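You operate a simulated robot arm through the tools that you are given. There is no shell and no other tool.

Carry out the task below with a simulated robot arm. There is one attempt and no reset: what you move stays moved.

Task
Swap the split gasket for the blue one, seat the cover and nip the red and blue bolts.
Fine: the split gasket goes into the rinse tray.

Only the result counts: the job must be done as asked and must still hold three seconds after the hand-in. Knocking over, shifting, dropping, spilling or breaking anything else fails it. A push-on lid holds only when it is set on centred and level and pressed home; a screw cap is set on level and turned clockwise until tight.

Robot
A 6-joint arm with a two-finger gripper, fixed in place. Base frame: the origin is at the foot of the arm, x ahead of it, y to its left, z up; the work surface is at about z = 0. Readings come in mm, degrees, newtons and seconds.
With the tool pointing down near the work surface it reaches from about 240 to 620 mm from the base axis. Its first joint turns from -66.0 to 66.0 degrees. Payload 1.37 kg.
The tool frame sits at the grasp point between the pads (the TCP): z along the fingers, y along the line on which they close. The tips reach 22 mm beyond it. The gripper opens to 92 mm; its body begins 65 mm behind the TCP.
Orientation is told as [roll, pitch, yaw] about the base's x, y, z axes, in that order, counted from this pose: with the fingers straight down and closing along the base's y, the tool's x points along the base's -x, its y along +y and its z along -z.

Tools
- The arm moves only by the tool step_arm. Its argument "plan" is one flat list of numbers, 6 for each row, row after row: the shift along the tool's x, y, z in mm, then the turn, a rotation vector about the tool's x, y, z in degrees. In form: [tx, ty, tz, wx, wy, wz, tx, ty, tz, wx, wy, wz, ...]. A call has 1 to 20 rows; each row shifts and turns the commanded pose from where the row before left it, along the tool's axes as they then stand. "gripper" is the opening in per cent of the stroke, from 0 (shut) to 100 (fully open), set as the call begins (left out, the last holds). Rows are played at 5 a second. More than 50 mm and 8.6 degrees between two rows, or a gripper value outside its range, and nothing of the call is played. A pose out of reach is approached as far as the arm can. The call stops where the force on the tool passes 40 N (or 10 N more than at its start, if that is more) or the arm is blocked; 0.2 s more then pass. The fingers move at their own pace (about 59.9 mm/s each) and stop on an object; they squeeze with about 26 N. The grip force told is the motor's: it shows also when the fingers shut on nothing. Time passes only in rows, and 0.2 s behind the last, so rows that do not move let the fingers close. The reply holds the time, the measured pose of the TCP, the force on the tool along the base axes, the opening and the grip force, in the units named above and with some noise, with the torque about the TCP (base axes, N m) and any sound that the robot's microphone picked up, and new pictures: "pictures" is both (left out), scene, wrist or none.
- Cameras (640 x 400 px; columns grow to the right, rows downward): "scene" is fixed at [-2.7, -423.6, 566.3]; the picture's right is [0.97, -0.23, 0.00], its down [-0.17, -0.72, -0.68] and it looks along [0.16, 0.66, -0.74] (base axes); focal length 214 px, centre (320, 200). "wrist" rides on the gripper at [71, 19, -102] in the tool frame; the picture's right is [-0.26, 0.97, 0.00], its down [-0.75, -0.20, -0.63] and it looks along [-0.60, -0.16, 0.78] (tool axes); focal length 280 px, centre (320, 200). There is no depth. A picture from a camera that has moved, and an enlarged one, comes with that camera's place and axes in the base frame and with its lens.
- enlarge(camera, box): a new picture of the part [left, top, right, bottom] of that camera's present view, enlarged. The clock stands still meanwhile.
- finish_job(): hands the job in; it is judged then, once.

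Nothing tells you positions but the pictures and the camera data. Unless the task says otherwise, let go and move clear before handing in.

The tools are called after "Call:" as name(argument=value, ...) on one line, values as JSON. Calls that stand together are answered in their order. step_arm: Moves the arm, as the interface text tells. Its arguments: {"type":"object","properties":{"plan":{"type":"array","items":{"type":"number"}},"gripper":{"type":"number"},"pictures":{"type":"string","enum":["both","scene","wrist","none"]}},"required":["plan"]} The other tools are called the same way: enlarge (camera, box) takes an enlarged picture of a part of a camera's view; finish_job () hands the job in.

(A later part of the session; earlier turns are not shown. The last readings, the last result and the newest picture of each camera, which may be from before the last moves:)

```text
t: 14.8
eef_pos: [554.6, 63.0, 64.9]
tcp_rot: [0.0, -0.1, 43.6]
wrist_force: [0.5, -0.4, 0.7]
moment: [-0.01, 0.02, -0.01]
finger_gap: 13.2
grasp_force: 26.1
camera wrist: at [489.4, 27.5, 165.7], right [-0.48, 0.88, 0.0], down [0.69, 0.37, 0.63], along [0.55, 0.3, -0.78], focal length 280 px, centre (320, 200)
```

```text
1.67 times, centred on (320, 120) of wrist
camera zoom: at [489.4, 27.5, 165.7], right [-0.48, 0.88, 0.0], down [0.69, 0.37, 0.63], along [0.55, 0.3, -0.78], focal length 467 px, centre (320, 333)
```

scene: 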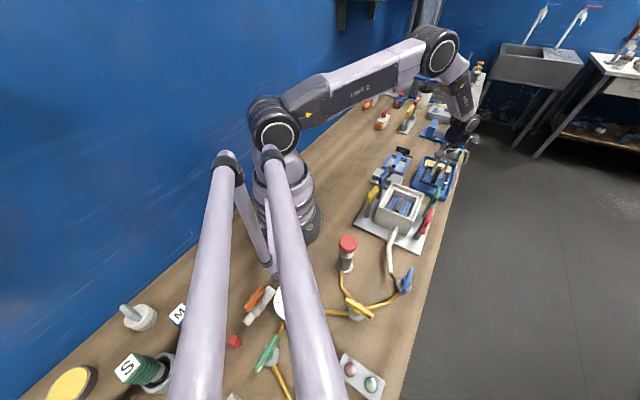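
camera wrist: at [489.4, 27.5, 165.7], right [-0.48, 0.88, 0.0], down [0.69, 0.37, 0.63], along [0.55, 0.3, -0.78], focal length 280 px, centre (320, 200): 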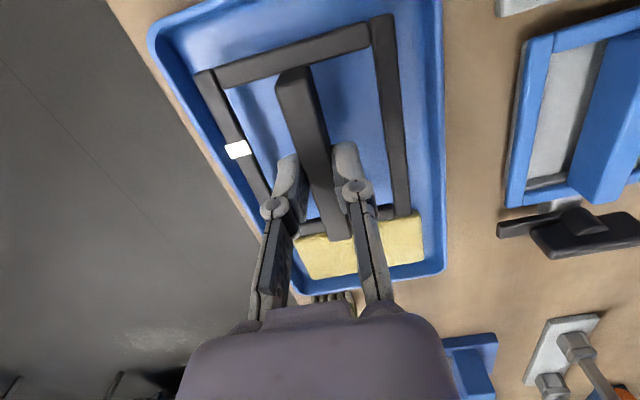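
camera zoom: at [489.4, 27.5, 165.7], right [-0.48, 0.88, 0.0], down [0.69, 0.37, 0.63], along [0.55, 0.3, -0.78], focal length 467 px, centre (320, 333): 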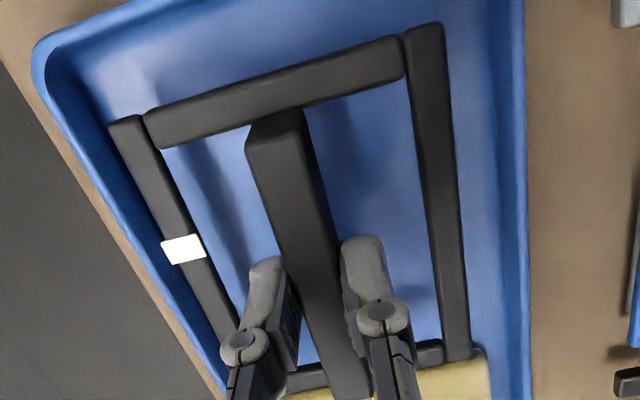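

The gasket sits inside the tray outline, slightly nearer one wall. I'll shift 4 mm towards the centre and lower it gently until it touches.

Call:
step_arm(plan=[0, 4, 0, 0, 0, 0, 0, 0, 8, 0, 0, 0, 0, 0, 6, 0, 0, 0, 0, 0, 0, 0, 0, 0])

Call:
enlarge(camera="scene", box=[400, 140, 470, 210])

```text
t: 15.8
eef_pos: [550.7, 65.1, 51.5]
tcp_rot: [-0.1, -0.2, 43.6]
wrist_force: [0.3, 1.0, -0.5]
moment: [0.01, 0.01, -0.01]
finger_gap: 12.9
grasp_force: 25.9
camera wrist: at [486.0, 30.3, 152.8], right [-0.48, 0.88, 0.0], down [0.69, 0.37, 0.63], along [0.55, 0.3, -0.78], focal length 280 px, centre (320, 200)
```

scene: 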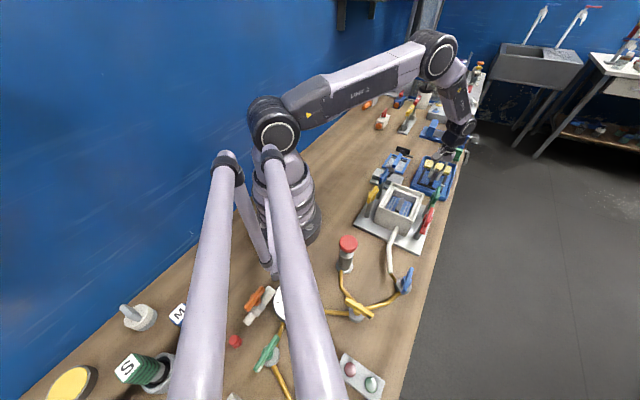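
wrist: 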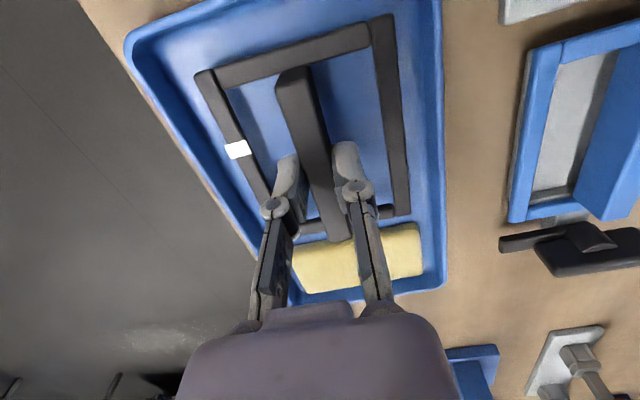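

```text
5.71 times, centred on (435, 175) of scene
camera zoom: at [-2.7, -423.6, 566.3], right [0.97, -0.23, 0.0], down [-0.17, -0.72, -0.68], along [0.16, 0.66, -0.74], focal length 1226 px, centre (-337, 343)
```

zoom: 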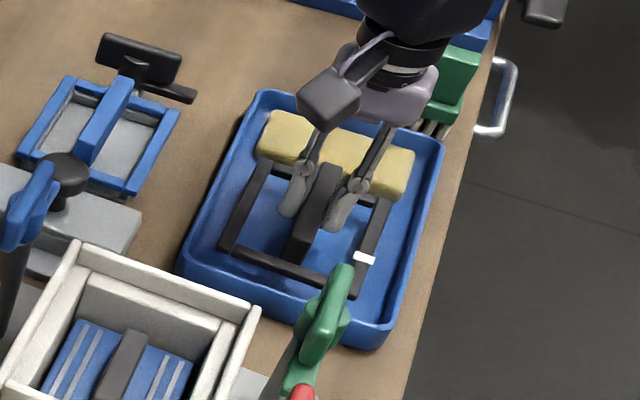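

It's still in free air and clear of the sponge. I'll keep lowering in small steps, watching the force.

Call:
step_arm(plan=[2, 0, 3, 0, 0, 0, 0, 0, 3, 0, 0, 0, 0, 0, 2, 0, 0, 0, 0, 0, 0, 0, 0, 0], pictures="none")

Call:
enlarge(camera="scene", box=[400, 140, 470, 210])

```text
t: 16.8
eef_pos: [549.4, 64.0, 44.0]
tcp_rot: [0.0, -0.2, 43.6]
wrist_force: [-0.6, -0.2, -0.3]
moment: [0.02, -0.01, 0.02]
finger_gap: 13.3
grasp_force: 26.0
```

```text
5.71 times, centred on (435, 175) of scene
camera zoom: at [-2.7, -423.6, 566.3], right [0.97, -0.23, 0.0], down [-0.17, -0.72, -0.68], along [0.16, 0.66, -0.74], focal length 1226 px, centre (-337, 343)
```

zoom: 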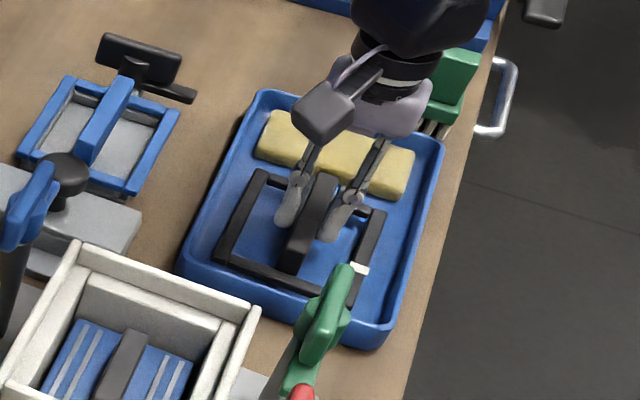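

Call:
step_arm(plan=[0, 0, 2, 0, 0, 0, 0, 0, 2, 0, 0, 0, 0, 0, 0, 0, 0, 0], pictures="none")

Call:
step_arm(plan=[0, 0, 2, 0, 0, 0, 0, 0, 0, 0, 0, 0], pictures="none")

Call:
step_arm(plan=[0, 0, 2, 0, 0, 0, 0, 0, 0, 0, 0, 0], pictures="none")

Call:
enlarge(camera="scene", box=[400, 140, 470, 210])

```text
t: 17.6
eef_pos: [549.6, 63.7, 39.6]
tcp_rot: [0.0, 0.0, 43.6]
wrist_force: [-0.9, 0.1, 0.0]
moment: [0.0, -0.03, -0.03]
finger_gap: 13.1
grasp_force: 26.0
```

```text
t: 18.2
eef_pos: [549.7, 65.3, 38.0]
tcp_rot: [0.0, -0.1, 43.6]
wrist_force: [-0.1, 0.0, -0.3]
moment: [-0.02, 0.01, 0.03]
finger_gap: 13.0
grasp_force: 26.5
```

```text
t: 18.8
eef_pos: [549.5, 63.8, 35.8]
tcp_rot: [0.0, 0.0, 43.6]
wrist_force: [-10.1, -2.2, 20.4]
moment: [-0.08, 0.28, -0.01]
finger_gap: 13.0
grasp_force: 26.1
```

```text
5.71 times, centred on (435, 175) of scene
camera zoom: at [-2.8, -423.6, 566.3], right [0.97, -0.23, 0.0], down [-0.17, -0.72, -0.68], along [0.16, 0.66, -0.74], focal length 1226 px, centre (-337, 343)
```

zoom: 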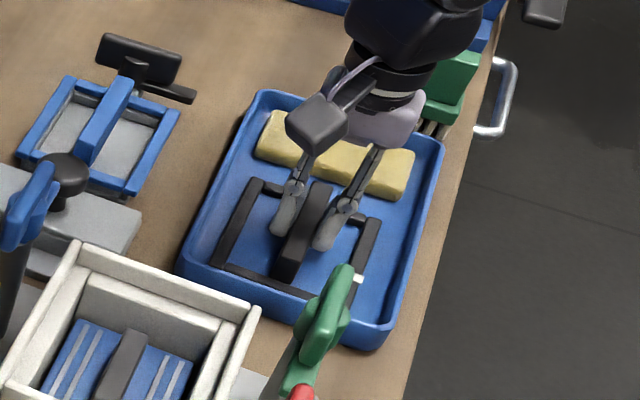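

The gasket has touched the tray floor at about z 36.5. I'll ease off 1 mm and release with a small opening.

Call:
step_arm(plan=[0, 0, -1, 0, 0, 0, 0, 0, 0, 0, 0, 0], pictures="none")

Call:
step_arm(plan=[0, 0, 0, 0, 0, 0, 0, 0, 0, 0, 0, 0, 0, 0, 0, 0, 0, 0], gripper=28)

Call:
enlarge(camera="wrist", box=[160, 0, 480, 240])

Call:
enlarge(camera="scene", box=[400, 140, 470, 210])

```text
t: 19.4
eef_pos: [549.8, 64.5, 35.9]
tcp_rot: [-0.1, -0.1, 43.5]
wrist_force: [-5.9, -0.5, 12.5]
moment: [-0.04, 0.13, 0.01]
finger_gap: 13.0
grasp_force: 25.9
```

```text
t: 20.2
eef_pos: [549.6, 64.2, 36.5]
tcp_rot: [0.0, -0.1, 43.6]
wrist_force: [0.6, 0.5, 0.4]
moment: [0.02, 0.04, -0.01]
finger_gap: 25.4
grasp_force: 0.1
camera wrist: at [484.6, 28.9, 137.5], right [-0.48, 0.88, 0.0], down [0.69, 0.37, 0.63], along [0.55, 0.3, -0.78], focal length 280 px, centre (320, 200)
```

scene: 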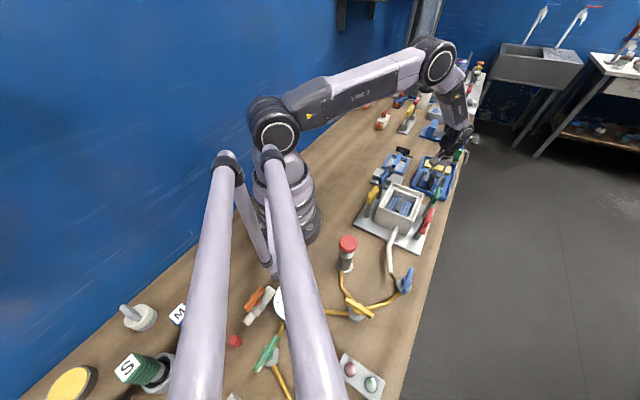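
wrist: 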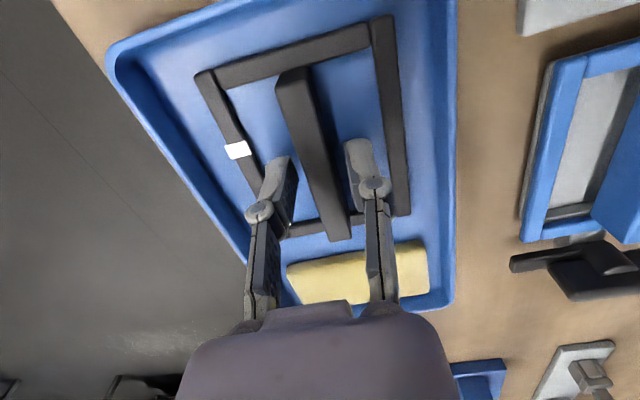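

```text
1.67 times, centred on (320, 120) of wrist
camera zoom: at [484.6, 28.9, 137.5], right [-0.48, 0.88, 0.0], down [0.69, 0.37, 0.63], along [0.55, 0.3, -0.78], focal length 467 px, centre (320, 333)
```

zoom: 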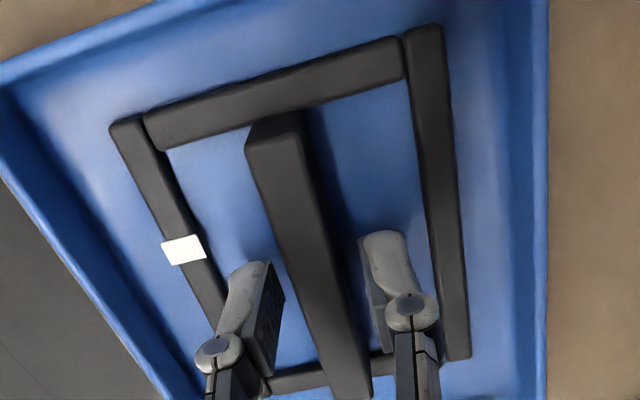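

```text
5.71 times, centred on (435, 175) of scene
camera zoom: at [-2.7, -423.6, 566.3], right [0.97, -0.23, 0.0], down [-0.17, -0.72, -0.68], along [0.16, 0.66, -0.74], focal length 1226 px, centre (-337, 343)
```

zoom: 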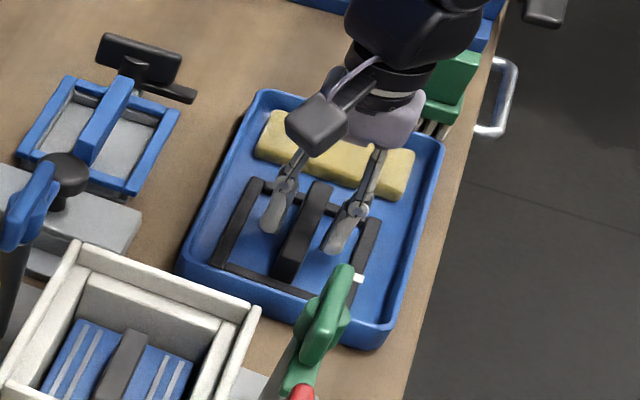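

The split gasket lies flat in the rinse tray and the fingers are free. I'll go straight up, then over to the blue gasket.

Call:
step_arm(plan=[0, 0, -10, 0, 0, 0, 0, 0, -25, 0, 0, 0, 0, 0, -40, 0, 0, 0, 0, 0, -39, 0, 0, 0, -7.4, 37, 0, 0, 0, 0, -7.4, 37, 0, 0, 0, 0, -7.4, 37, 0, 0, 0, 0, -7.4, 37, 0, 0, 0, 0, 0, 0, 0, 0, 0, 0])

Call:
enlarge(camera="wrist", box=[200, 0, 440, 220])

Call:
enlarge(camera="scene", box=[370, 130, 470, 210])

```text
t: 22.2
eef_pos: [468.4, 193.0, 152.2]
tcp_rot: [0.0, -0.1, 43.6]
wrist_force: [0.4, 0.4, 1.3]
moment: [0.0, 0.0, 0.02]
finger_gap: 25.7
grasp_force: 0.0
camera wrist: at [403.7, 158.4, 253.2], right [-0.48, 0.88, 0.0], down [0.69, 0.37, 0.63], along [0.55, 0.3, -0.78], focal length 280 px, centre (320, 200)
```

scene: 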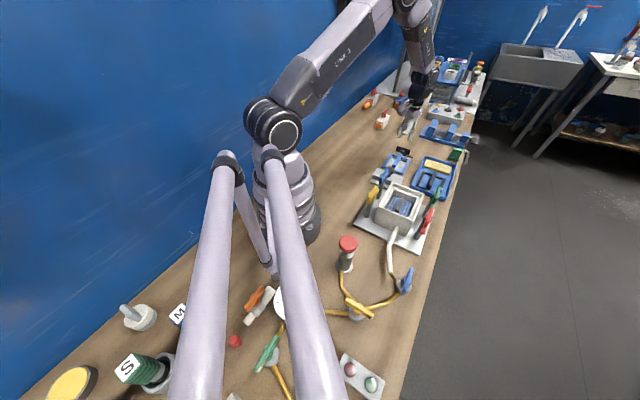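
wrist: 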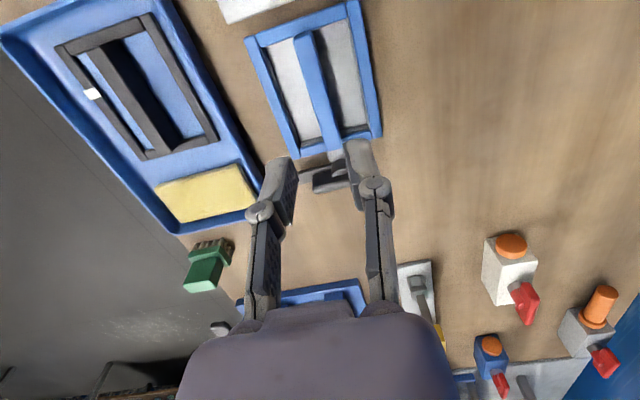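

```text
1.82 times, centred on (320, 110) of wrist
camera zoom: at [403.7, 158.4, 253.2], right [-0.48, 0.88, 0.0], down [0.69, 0.37, 0.63], along [0.55, 0.3, -0.78], focal length 510 px, centre (320, 364)
```

zoom: 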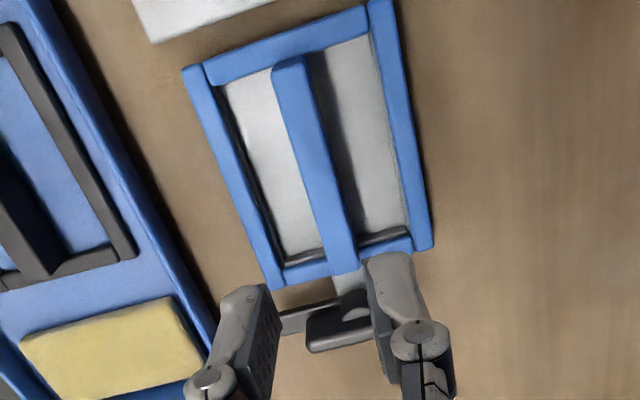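

```text
5.00 times, centred on (420, 170) of scene
camera zoom: at [-2.7, -423.6, 566.3], right [0.97, -0.23, 0.0], down [-0.17, -0.72, -0.68], along [0.16, 0.66, -0.74], focal length 1072 px, centre (-180, 350)
```

zoom: 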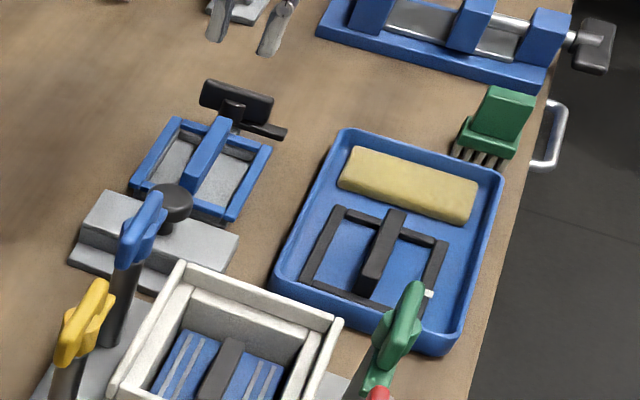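

The split gasket is settled in the tray. The blue bar centre is about (468, 194), nearly under the gripper. I'll nudge, descend and check before closing.

Call:
step_arm(plan=[-1.6, -0.3, 0, 0, 0, 0.5, 0, 0, 30, 0, 0, 0, 0, 0, 30, 0, 0, 0, 0, 0, 22, 0, 0, 0, 0, 0, 0, 0, 0, 0], gripper=30)

Call:
enlarge(camera="wrist", box=[200, 0, 440, 220])

Call:
enlarge(camera="scene", box=[370, 110, 450, 190])

```text
t: 23.4
eef_pos: [469.5, 193.9, 69.1]
tcp_rot: [0.0, -0.3, 43.1]
wrist_force: [-0.2, 0.2, -0.4]
moment: [0.01, 0.02, -0.02]
finger_gap: 27.6
grasp_force: 0.0
camera wrist: at [404.3, 158.3, 170.2], right [-0.47, 0.88, 0.0], down [0.69, 0.36, 0.63], along [0.55, 0.29, -0.78], focal length 280 px, centre (320, 200)
```

scene: 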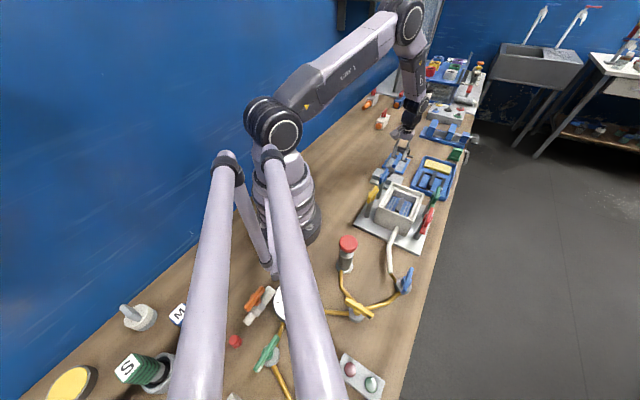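
wrist: 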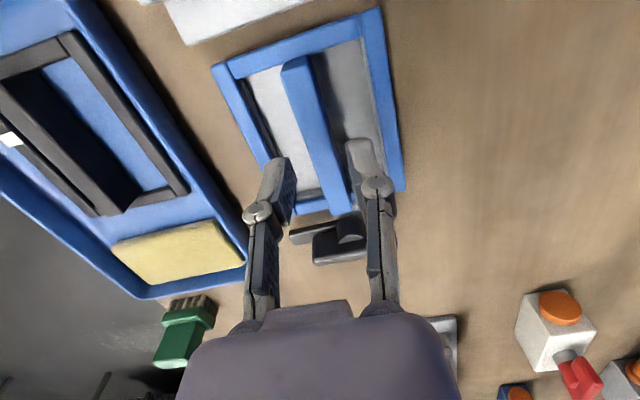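

```text
1.82 times, centred on (320, 110) of wrist
camera zoom: at [404.3, 158.3, 170.2], right [-0.47, 0.88, 0.0], down [0.69, 0.36, 0.63], along [0.55, 0.29, -0.78], focal length 510 px, centre (320, 364)
```

zoom: 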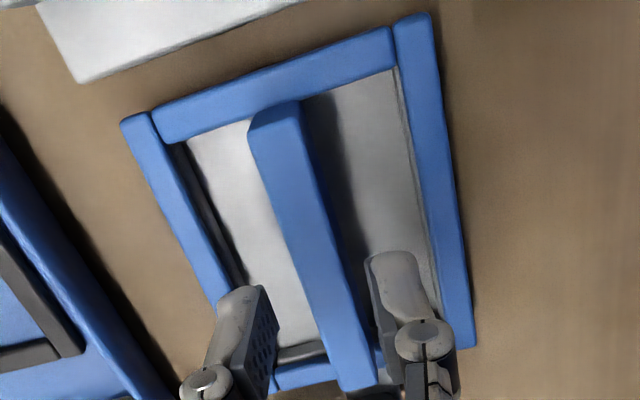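

```text
5.00 times, centred on (410, 150) of scene
camera zoom: at [-2.7, -423.6, 566.3], right [0.97, -0.23, 0.0], down [-0.17, -0.72, -0.68], along [0.16, 0.66, -0.74], focal length 1072 px, centre (-130, 450)
```

zoom: 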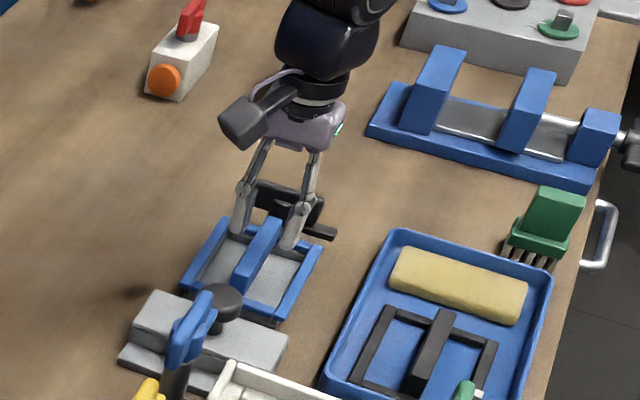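

The view of the blue gasket in the gripper almost matches the split one at the same stage, so the grip offset will be the same. I'll descend 19 mm and close.

Call:
step_arm(plan=[0, 0, 10, 0, 0, 0, 0, 0, 9, 0, 0, 0, 0, 0, 0, 0, 0, 0], pictures="none")

Call:
step_arm(plan=[0, 0, 0, 0, 0, 0, 0, 0, 0, 0, 0, 0, 0, 0, 0, 0, 0, 0, 0, 0, 0, 0, 0, 0], gripper=0)

Call:
enlarge(camera="wrist", box=[200, 0, 440, 220])

Call:
enlarge(camera="wrist", box=[200, 10, 360, 110])

```text
t: 24.2
eef_pos: [469.1, 194.1, 50.3]
tcp_rot: [0.0, 0.0, 43.1]
wrist_force: [0.3, 0.3, -0.5]
moment: [0.0, 0.02, -0.02]
finger_gap: 27.8
grasp_force: 0.1
```

```text
t: 25.2
eef_pos: [469.9, 193.0, 49.8]
tcp_rot: [0.0, 0.0, 43.1]
wrist_force: [0.0, -0.3, 0.6]
moment: [0.05, -0.01, 0.04]
finger_gap: 13.1
grasp_force: 26.2
camera wrist: at [404.5, 158.8, 151.6], right [-0.47, 0.88, 0.0], down [0.69, 0.36, 0.63], along [0.55, 0.29, -0.78], focal length 280 px, centre (320, 200)
```

scene: 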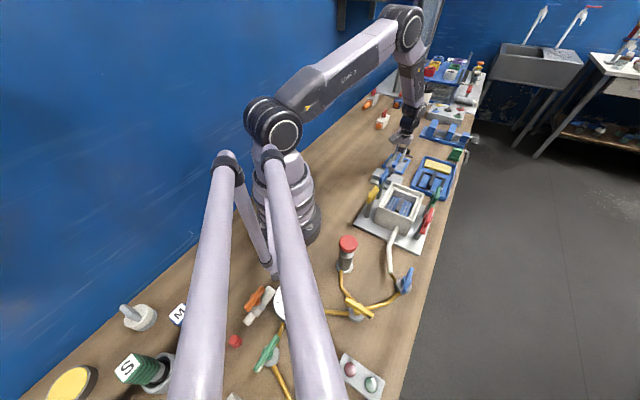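
wrist: 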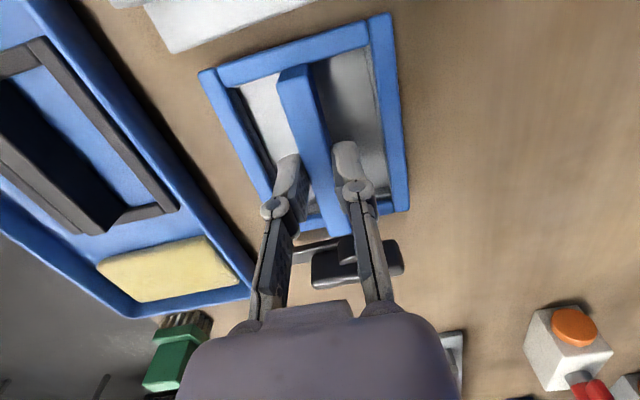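

```text
1.82 times, centred on (320, 110) of wrist
camera zoom: at [404.5, 158.8, 151.6], right [-0.47, 0.88, 0.0], down [0.69, 0.36, 0.63], along [0.55, 0.29, -0.78], focal length 510 px, centre (320, 364)
```

zoom: 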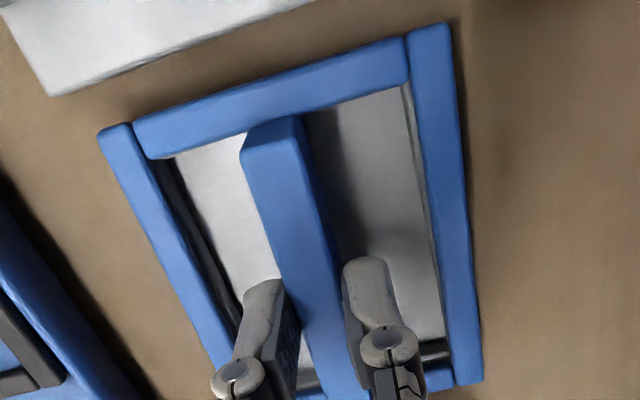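

```text
4.00 times, centred on (280, 60) of wrist
camera zoom: at [404.5, 158.8, 151.6], right [-0.47, 0.88, 0.0], down [0.69, 0.36, 0.63], along [0.55, 0.29, -0.78], focal length 1122 px, centre (480, 760)
```

zoom: 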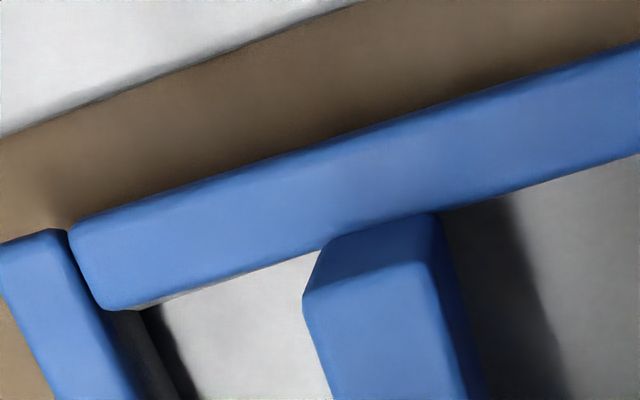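

The blue gasket is gripped the same way. I'll lift slightly first to make sure only the gasket comes up.

Call:
step_arm(plan=[0, 0, -5, 0, 0, 0, 0, 0, -7, 0, 0, 0, 0, 0, -10, 0, 0, 0, 0, 0, -10, 0, 0, 0, 0, 0, 0, 0, 0, 0])

Call:
enlarge(camera="scene", box=[370, 110, 440, 190])

Call:
enlarge(camera="wrist", box=[200, 0, 440, 220])

```text
t: 26.4
eef_pos: [469.8, 194.1, 82.5]
tcp_rot: [0.0, -0.1, 43.1]
wrist_force: [0.7, 0.0, -0.2]
moment: [0.01, -0.01, -0.01]
finger_gap: 13.3
grasp_force: 26.0
camera wrist: at [404.9, 158.5, 183.0], right [-0.47, 0.88, 0.0], down [0.69, 0.36, 0.63], along [0.55, 0.29, -0.78], focal length 280 px, centre (320, 200)
```

scene: 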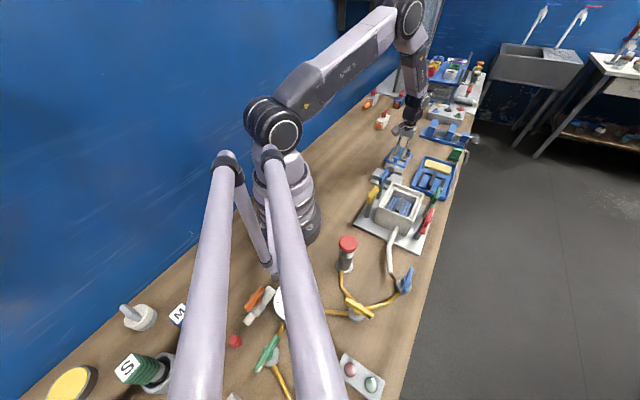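
wrist: 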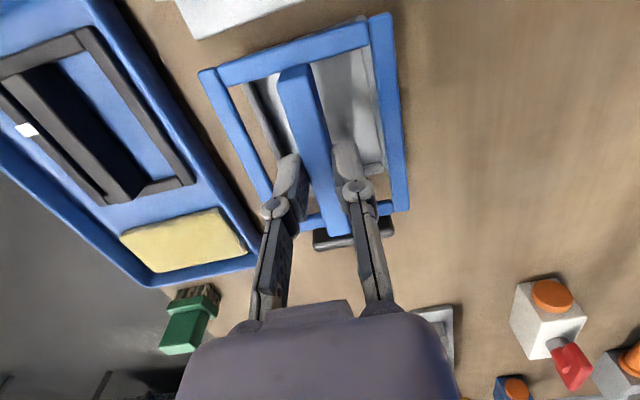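

```text
5.00 times, centred on (405, 150) of scene
camera zoom: at [-2.7, -423.6, 566.3], right [0.97, -0.23, 0.0], down [-0.17, -0.72, -0.68], along [0.16, 0.66, -0.74], focal length 1072 px, centre (-105, 450)
```

zoom: 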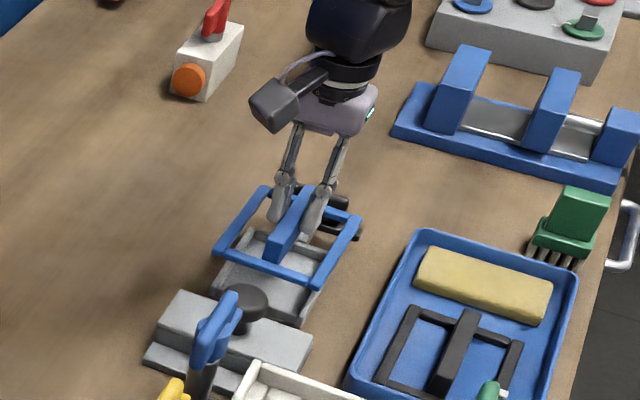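

```text
1.82 times, centred on (320, 110) of wrist
camera zoom: at [404.9, 158.5, 183.0], right [-0.47, 0.88, 0.0], down [0.69, 0.36, 0.63], along [0.55, 0.29, -0.78], focal length 510 px, centre (320, 364)
```

zoom: 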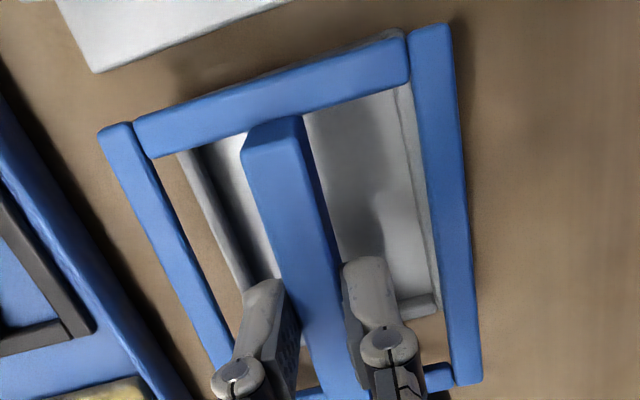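

Only the gasket lifted and the grey stand stayed put. I'll raise it clear and carry it back over the housing to the pose where I gripped the old gasket.

Call:
step_arm(plan=[0, 0, -38, 0, 0, 0, 0, 0, -38, 0, 0, 0, 0, 0, -39, 0, 0, -0.5, 29.72, -10.29, 0, 0, 0, 0, 29.72, -10.29, 0, 0, 0, 0, 29.72, -10.29, 0, 0, 0, 0, 29.72, -10.29, 0, 0, 0, 0, 29.72, -10.29, 0, 0, 0, 0, 29.72, -10.29, 0, 0, 0, 0, 29.72, -10.29, 0, 0, 0, 0, 29.72, -10.29, 0, 0, 0, 0, 29.72, -10.29, 0, 0, 0, 0, 0, 0, 0, 0, 0, 0])

Call:
enlarge(camera="wrist", box=[200, 0, 440, 220])

Call:
enlarge(camera="scene", box=[360, 120, 450, 230])

```text
t: 29.2
eef_pos: [339.4, -58.5, 195.0]
tcp_rot: [0.0, -0.2, 43.6]
wrist_force: [0.8, -0.2, 0.6]
moment: [0.0, 0.04, 0.0]
finger_gap: 13.2
grasp_force: 25.9
camera wrist: at [275.1, -93.3, 296.0], right [-0.48, 0.88, 0.0], down [0.69, 0.37, 0.63], along [0.55, 0.3, -0.78], focal length 280 px, centre (320, 200)
```

scene: 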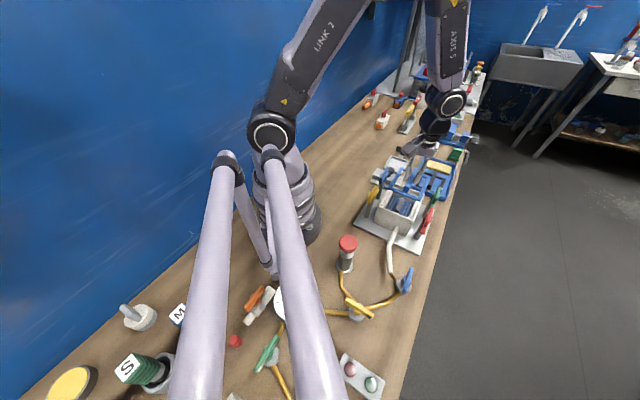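
wrist: 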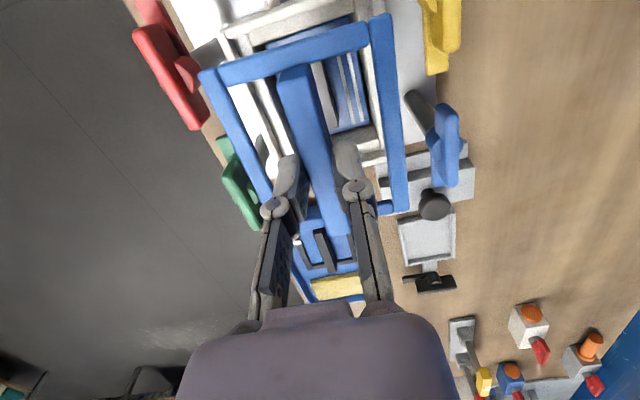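

```text
1.82 times, centred on (320, 110) of wrist
camera zoom: at [275.1, -93.3, 296.0], right [-0.48, 0.88, 0.0], down [0.69, 0.37, 0.63], along [0.55, 0.3, -0.78], focal length 510 px, centre (320, 364)
```

zoom: 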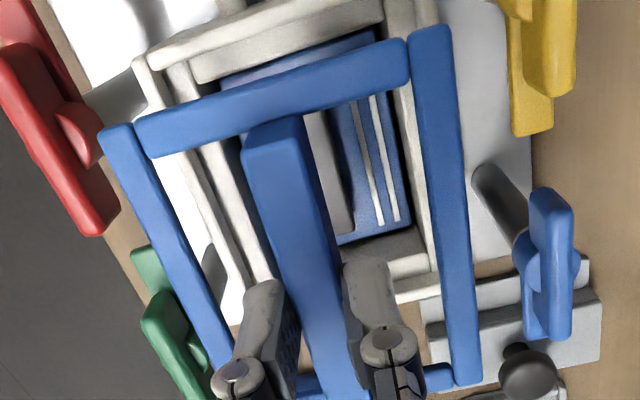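

```text
3.64 times, centred on (405, 175) of scene
camera zoom: at [-2.7, -423.6, 566.3], right [0.97, -0.23, 0.0], down [-0.17, -0.72, -0.68], along [0.16, 0.66, -0.74], focal length 780 px, centre (11, 291)
```

zoom: 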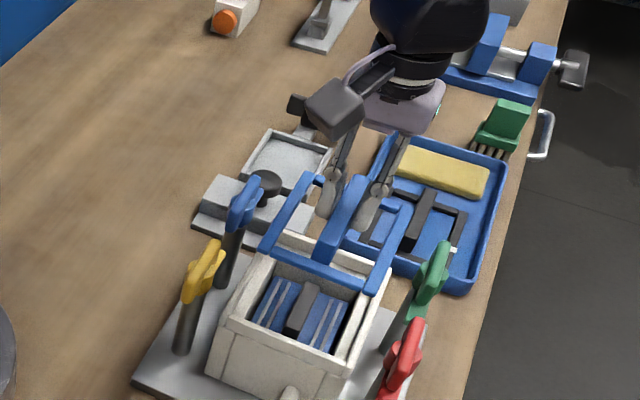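

I'm at the pose over the housing. I'll descend to just above the rim and check alignment.

Call:
step_arm(plan=[0, 0, 25, 0, 0, 0, 0, 0, 20, 0, 0, 0, 0, 0, 13, 0, 0, 0, 0, 0, 0, 0, 0, 0])

Call:
enlarge(camera="wrist", box=[200, 0, 440, 220])

Call:
enlarge(camera="scene", box=[370, 160, 440, 225])

```text
t: 30.2
eef_pos: [340.4, -59.0, 137.6]
tcp_rot: [0.0, -0.1, 43.5]
wrist_force: [1.2, 0.0, -0.2]
moment: [0.04, 0.01, 0.0]
finger_gap: 13.2
grasp_force: 26.2
camera wrist: at [276.0, -93.8, 238.8], right [-0.48, 0.88, 0.0], down [0.69, 0.37, 0.63], along [0.55, 0.3, -0.78], focal length 280 px, centre (320, 200)
```

scene: 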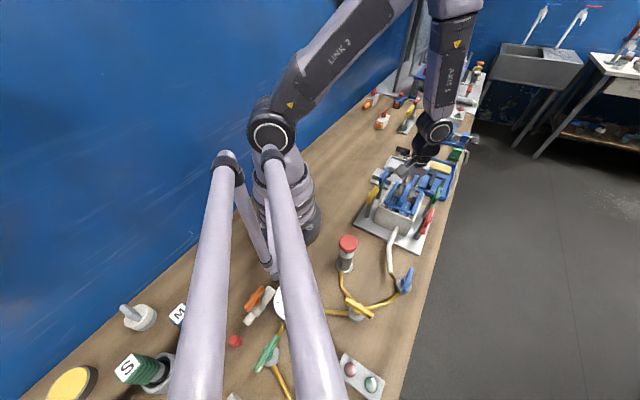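
wrist: 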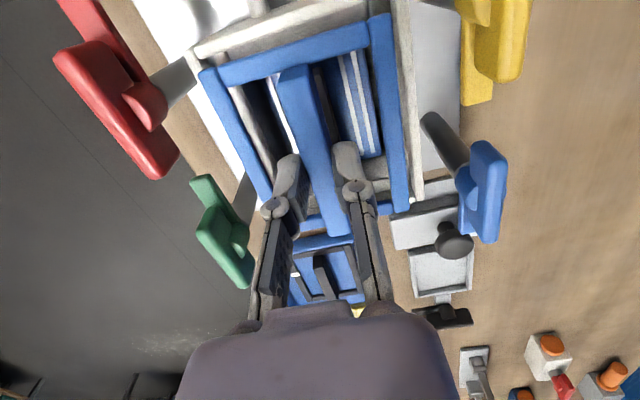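

```text
1.82 times, centred on (320, 110) of wrist
camera zoom: at [276.0, -93.8, 238.8], right [-0.48, 0.88, 0.0], down [0.69, 0.37, 0.63], along [0.55, 0.3, -0.78], focal length 510 px, centre (320, 364)
```

zoom: 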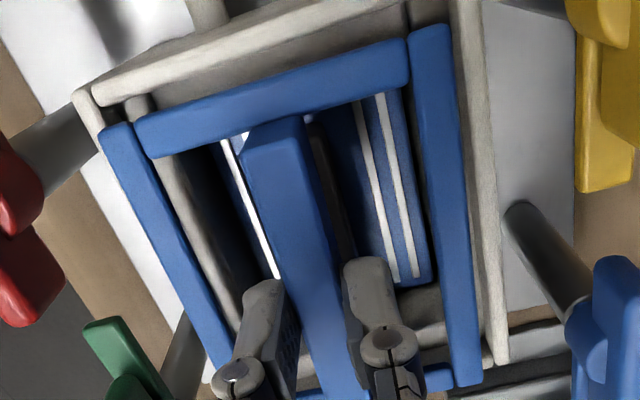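

```text
6.15 times, centred on (405, 192) of scene
camera zoom: at [-2.7, -423.6, 566.3], right [0.97, -0.23, 0.0], down [-0.17, -0.72, -0.68], along [0.16, 0.66, -0.74], focal length 1320 px, centre (-203, 246)
```

zoom: 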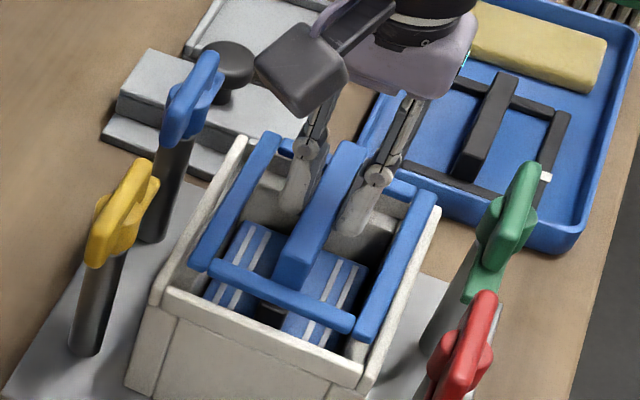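

Alignment looks good on all sides. I'll descend into the recess in small steps, watching the force.

Call:
step_arm(plan=[0, 0, 6, 0, 0, 0, 0, 0, 5, 0, 0, 0, 0, 0, 4, 0, 0, 0, 0, 0, 0, 0, 0, 0], pictures="none")

Call:
enlarge(camera="wrist", box=[200, 0, 440, 220])

Call:
enlarge(camera="scene", box=[370, 160, 440, 225])

```text
t: 31.2
eef_pos: [339.2, -58.9, 122.0]
tcp_rot: [0.2, 0.0, 43.6]
wrist_force: [-11.9, 9.6, 6.4]
moment: [0.14, 0.1, 0.32]
finger_gap: 13.4
grasp_force: 25.9
```

```text
1.82 times, centred on (320, 110) of wrist
camera zoom: at [275.1, -94.5, 223.9], right [-0.48, 0.88, 0.0], down [0.69, 0.37, 0.62], along [0.55, 0.3, -0.78], focal length 510 px, centre (320, 364)
```

zoom: 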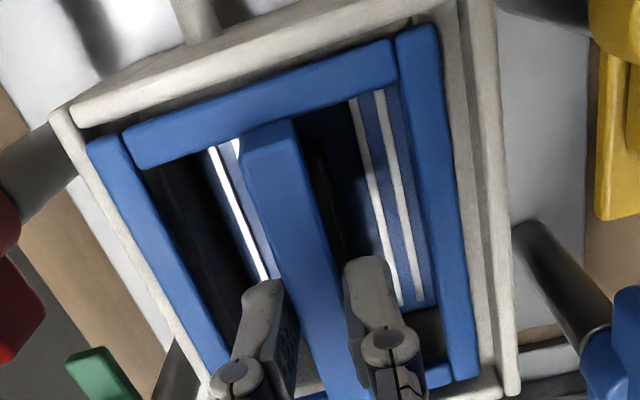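

```text
6.15 times, centred on (405, 192) of scene
camera zoom: at [-2.7, -423.6, 566.3], right [0.97, -0.23, 0.0], down [-0.17, -0.72, -0.68], along [0.16, 0.66, -0.74], focal length 1320 px, centre (-203, 246)
```

zoom: 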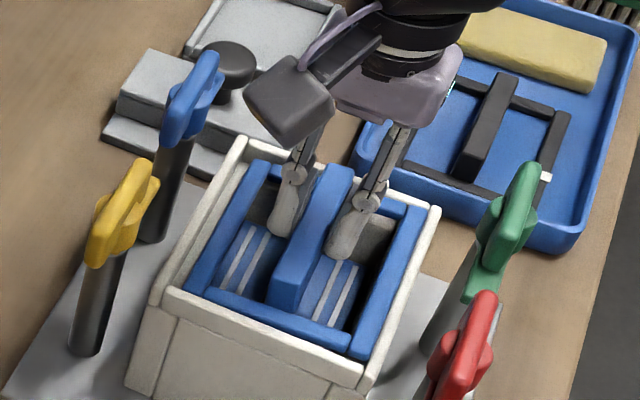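

It touched on one side: a lateral force of about 15 N shows the gasket rubbing the red/green wall. I'll back up a few mm and look closely at the gaps.

Call:
step_arm(plan=[0, 0, -3, 0, 0, 0, 0, 0, -3, 0, 0, 0, 0, 0, 0, 0, 0, 0], pictures="none")

Call:
enlarge(camera="wrist", box=[200, 0, 440, 220])

Call:
enlarge(camera="scene", box=[383, 180, 427, 212])

```text
t: 32.0
eef_pos: [340.2, -60.2, 129.9]
tcp_rot: [-0.1, -0.2, 43.7]
wrist_force: [-2.0, 1.7, -1.4]
moment: [0.1, 0.17, 0.21]
finger_gap: 13.5
grasp_force: 25.9
```

```text
1.82 times, centred on (320, 110) of wrist
camera zoom: at [275.9, -94.8, 230.2], right [-0.48, 0.88, 0.0], down [0.68, 0.37, 0.63], along [0.55, 0.3, -0.78], focal length 510 px, centre (320, 364)
```

zoom: 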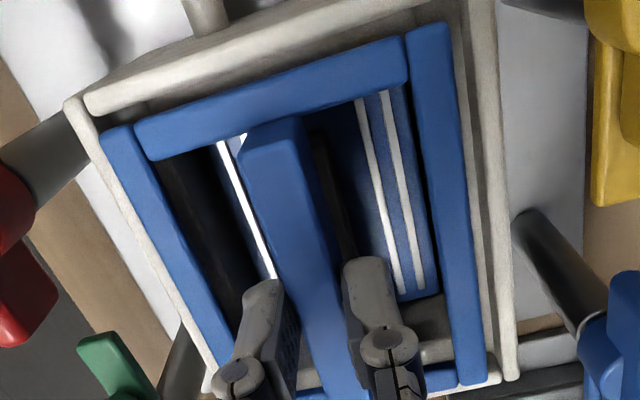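

```text
12.50 times, centred on (405, 196) of scene
camera zoom: at [-2.6, -423.6, 566.3], right [0.97, -0.23, 0.0], down [-0.17, -0.72, -0.68], along [0.16, 0.66, -0.74], focal length 2681 px, centre (-742, 250)
```

zoom: 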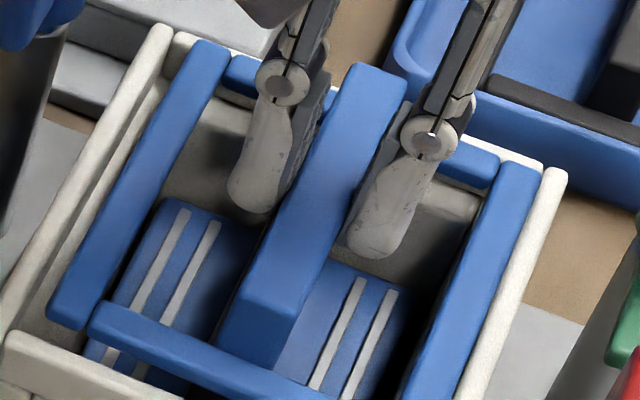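

The scene view shows about 6.5 mm of clearance on the yellow/blue side and only about 1 mm on the red/green side. I'll raise the gasket out of the way to measure the empty seat properly.

Call:
step_arm(plan=[0, 0, -30, 0, 0, 0, 0, 0, -31, 0, 0, 0, -40, 0, 0, 0, 0, 0, -40, 0, 0, 0, 0, 0, -40, 0, 0, 0, 0, 0, -40, 0, 0, 0, 0, 0, 0, 0, 0, 0, 0, 0])

Call:
enlarge(camera="scene", box=[376, 178, 432, 222])

Call:
enlarge(camera="scene", box=[383, 180, 427, 212])

Call:
enlarge(camera="scene", box=[400, 120, 470, 190])

```text
t: 33.6
eef_pos: [456.4, 50.1, 189.5]
tcp_rot: [0.0, -0.1, 43.5]
wrist_force: [0.4, 0.5, -0.4]
moment: [0.0, 0.01, 0.04]
finger_gap: 13.1
grasp_force: 26.2
camera wrist: at [391.7, 15.1, 291.2], right [-0.48, 0.88, 0.0], down [0.69, 0.37, 0.63], along [0.55, 0.3, -0.78], focal length 280 px, centre (320, 200)
```

scene: 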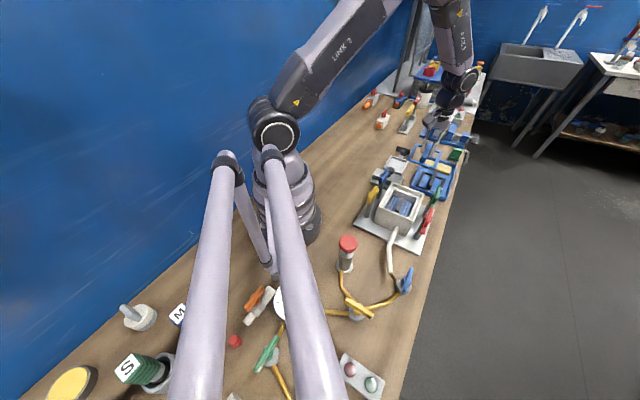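
wrist: 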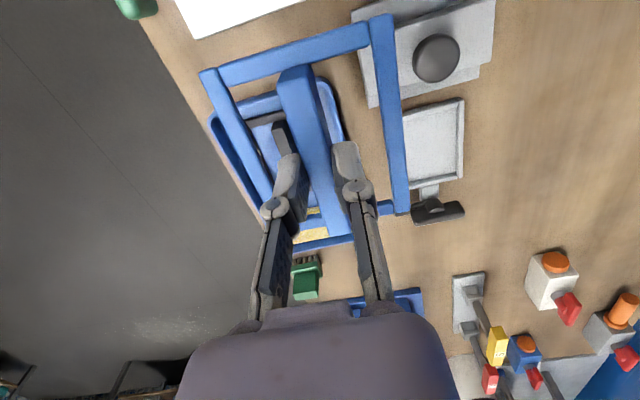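

```text
9.09 times, centred on (404, 200) of scene
camera zoom: at [-2.6, -423.6, 566.3], right [0.97, -0.23, 0.0], down [-0.17, -0.72, -0.68], along [0.16, 0.66, -0.74], focal length 1950 px, centre (-444, 200)
```

zoom: 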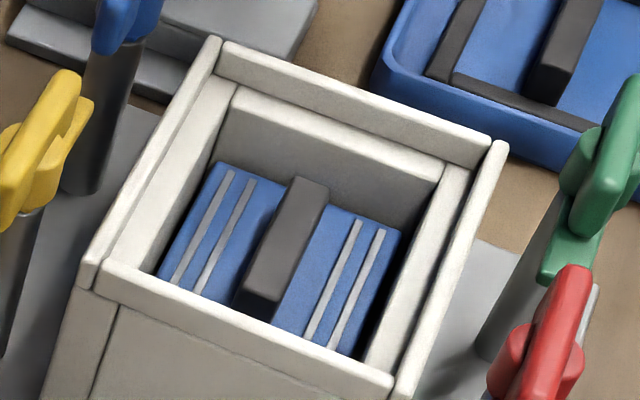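

```text
12.50 times, centred on (405, 196) of scene
camera zoom: at [-2.6, -423.6, 566.3], right [0.97, -0.23, 0.0], down [-0.17, -0.72, -0.68], along [0.16, 0.66, -0.74], focal length 2681 px, centre (-742, 250)
```

zoom: 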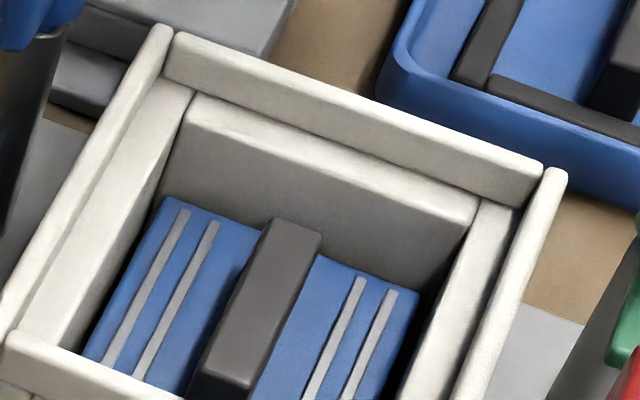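

```text
5.71 times, centred on (435, 155) of scene
camera zoom: at [-2.6, -423.6, 566.3], right [0.97, -0.23, 0.0], down [-0.17, -0.72, -0.68], along [0.16, 0.66, -0.74], focal length 1226 px, centre (-337, 457)
```

zoom: 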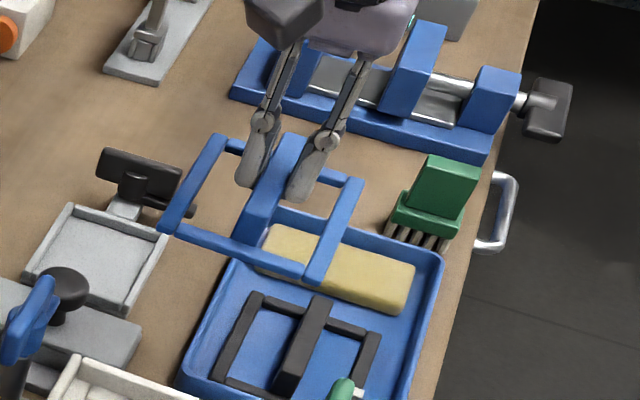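

The empty seat shows a ledge inside a raised rim. My grip pose is about 3 mm off the seat centre sideways, because the old gasket had slid within its clearance when I gripped it. I'll zoom on the rim edges to get the lengthwise position too.

Call:
enlarge(camera="scene", box=[386, 176, 430, 204])

Call:
enlarge(camera="scene", box=[374, 196, 424, 226])

Call:
enlarge(camera="wrist", box=[180, 0, 420, 230])

Call:
enlarge(camera="scene", box=[414, 135, 462, 175])

```text
14.29 times, centred on (408, 190) of scene
camera zoom: at [-2.6, -423.6, 566.3], right [0.97, -0.23, 0.0], down [-0.17, -0.72, -0.68], along [0.16, 0.66, -0.74], focal length 3064 px, centre (-937, 343)
```

zoom: 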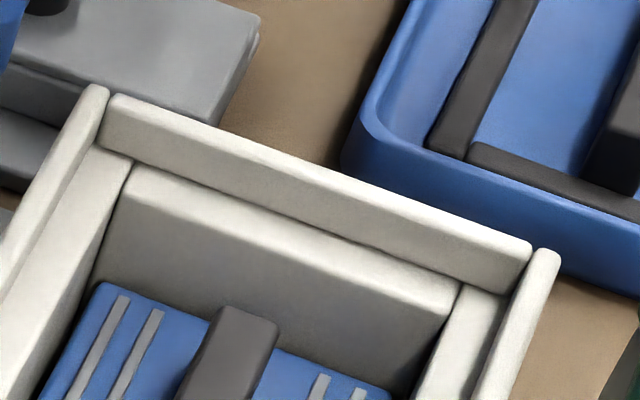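

```text
12.80 times, centred on (399, 211) of scene
camera zoom: at [-2.6, -423.6, 566.3], right [0.97, -0.23, 0.0], down [-0.17, -0.72, -0.68], along [0.16, 0.66, -0.74], focal length 2745 px, centre (-691, 59)
```

zoom: 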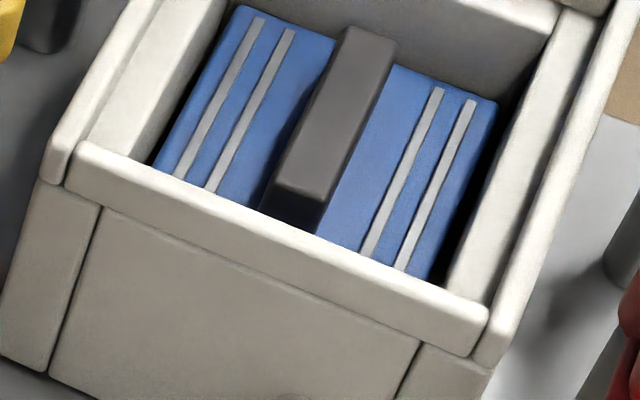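

```text
1.74 times, centred on (300, 115) of wrist
camera zoom: at [391.7, 15.1, 291.2], right [-0.48, 0.88, 0.0], down [0.69, 0.37, 0.63], along [0.55, 0.3, -0.78], focal length 488 px, centre (355, 348)
```

zoom: 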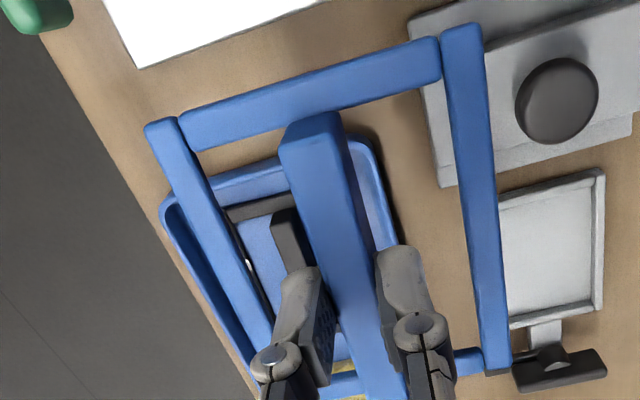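

```text
10.00 times, centred on (438, 155) of scene
camera zoom: at [-2.6, -423.6, 566.3], right [0.97, -0.23, 0.0], down [-0.17, -0.72, -0.68], along [0.16, 0.66, -0.74], focal length 2145 px, centre (-860, 650)
```

zoom: 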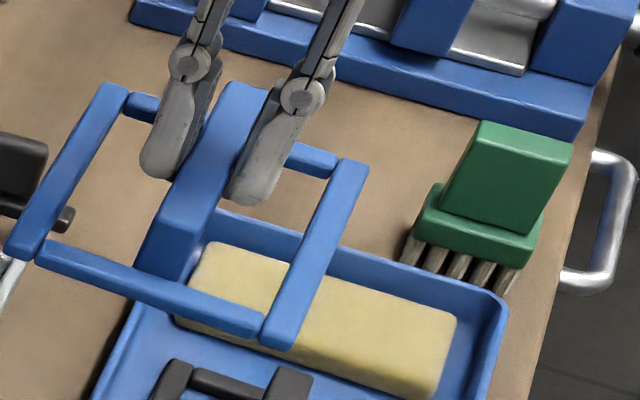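

The rim opening is about 94 x 114 mm and the gasket about 83 x 106 mm. The gasket needs to move about 2.9 mm towards yellow/blue and about 1 mm lengthwise. I'll return with that correction and check above the rim.

Call:
step_arm(plan=[40, 0, 0, 0, 0, 0, 40, 0, 0, 0, 0, 0, 40, 0, 0, 0, 0, 0, 39, 2.9, 0, 0, 0, 0, 0, 0, 30, 0, 0, 0, 0, 0, 20, 0, 0, 0, 0, 0, 11, 0, 0, 0, 0, 0, 0, 0, 0, 0])

Call:
enlarge(camera="scene", box=[374, 176, 430, 222])

Call:
enlarge(camera="wrist", box=[200, 0, 440, 220])

```text
t: 35.4
eef_pos: [338.8, -57.2, 129.0]
tcp_rot: [0.0, -0.1, 43.6]
wrist_force: [0.8, 0.4, -0.6]
moment: [-0.04, 0.03, 0.03]
finger_gap: 12.9
grasp_force: 25.6
camera wrist: at [274.5, -91.7, 230.4], right [-0.48, 0.88, 0.0], down [0.69, 0.37, 0.63], along [0.55, 0.3, -0.78], focal length 280 px, centre (320, 200)
```

scene: 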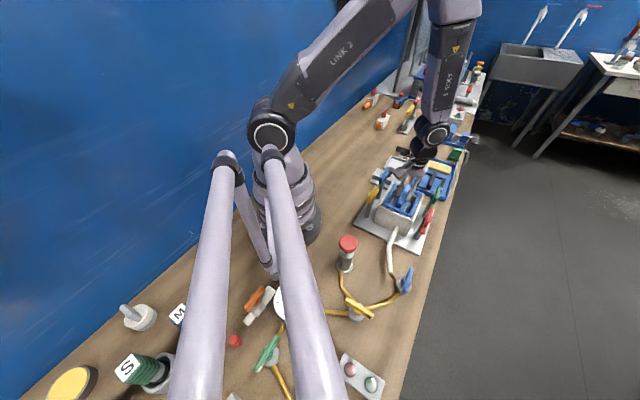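
wrist: 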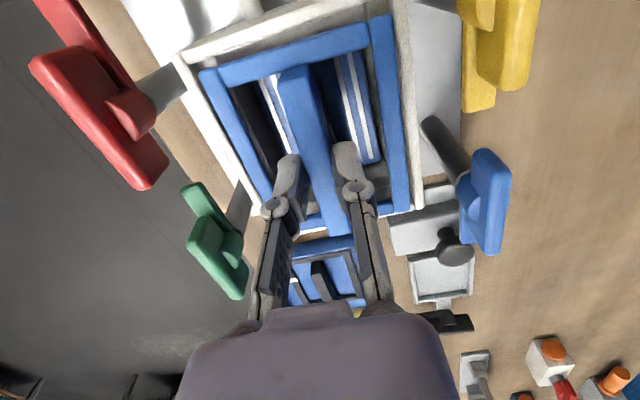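

```text
8.70 times, centred on (402, 199) of scene
camera zoom: at [-2.7, -423.6, 566.3], right [0.97, -0.23, 0.0], down [-0.17, -0.72, -0.68], along [0.16, 0.66, -0.74], focal length 1865 px, centre (-393, 209)
```

zoom: 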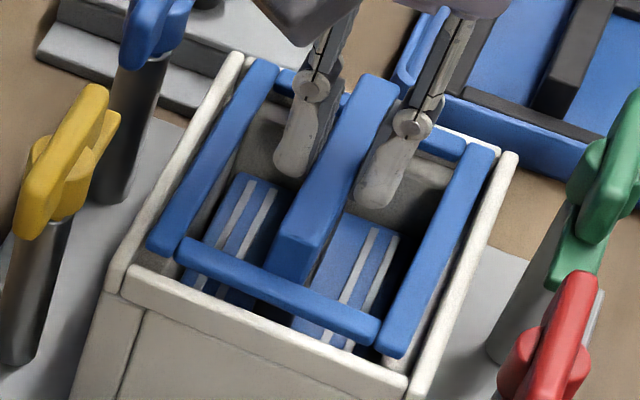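

```text
1.82 times, centred on (320, 110) of wrist
camera zoom: at [274.5, -91.7, 230.4], right [-0.48, 0.88, 0.0], down [0.69, 0.37, 0.63], along [0.55, 0.3, -0.78], focal length 510 px, centre (320, 364)
```

zoom: 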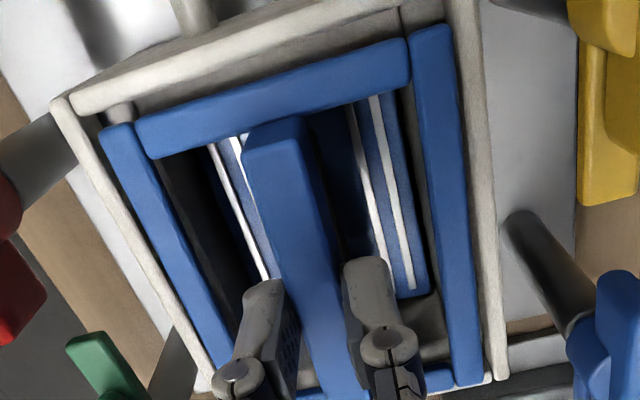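

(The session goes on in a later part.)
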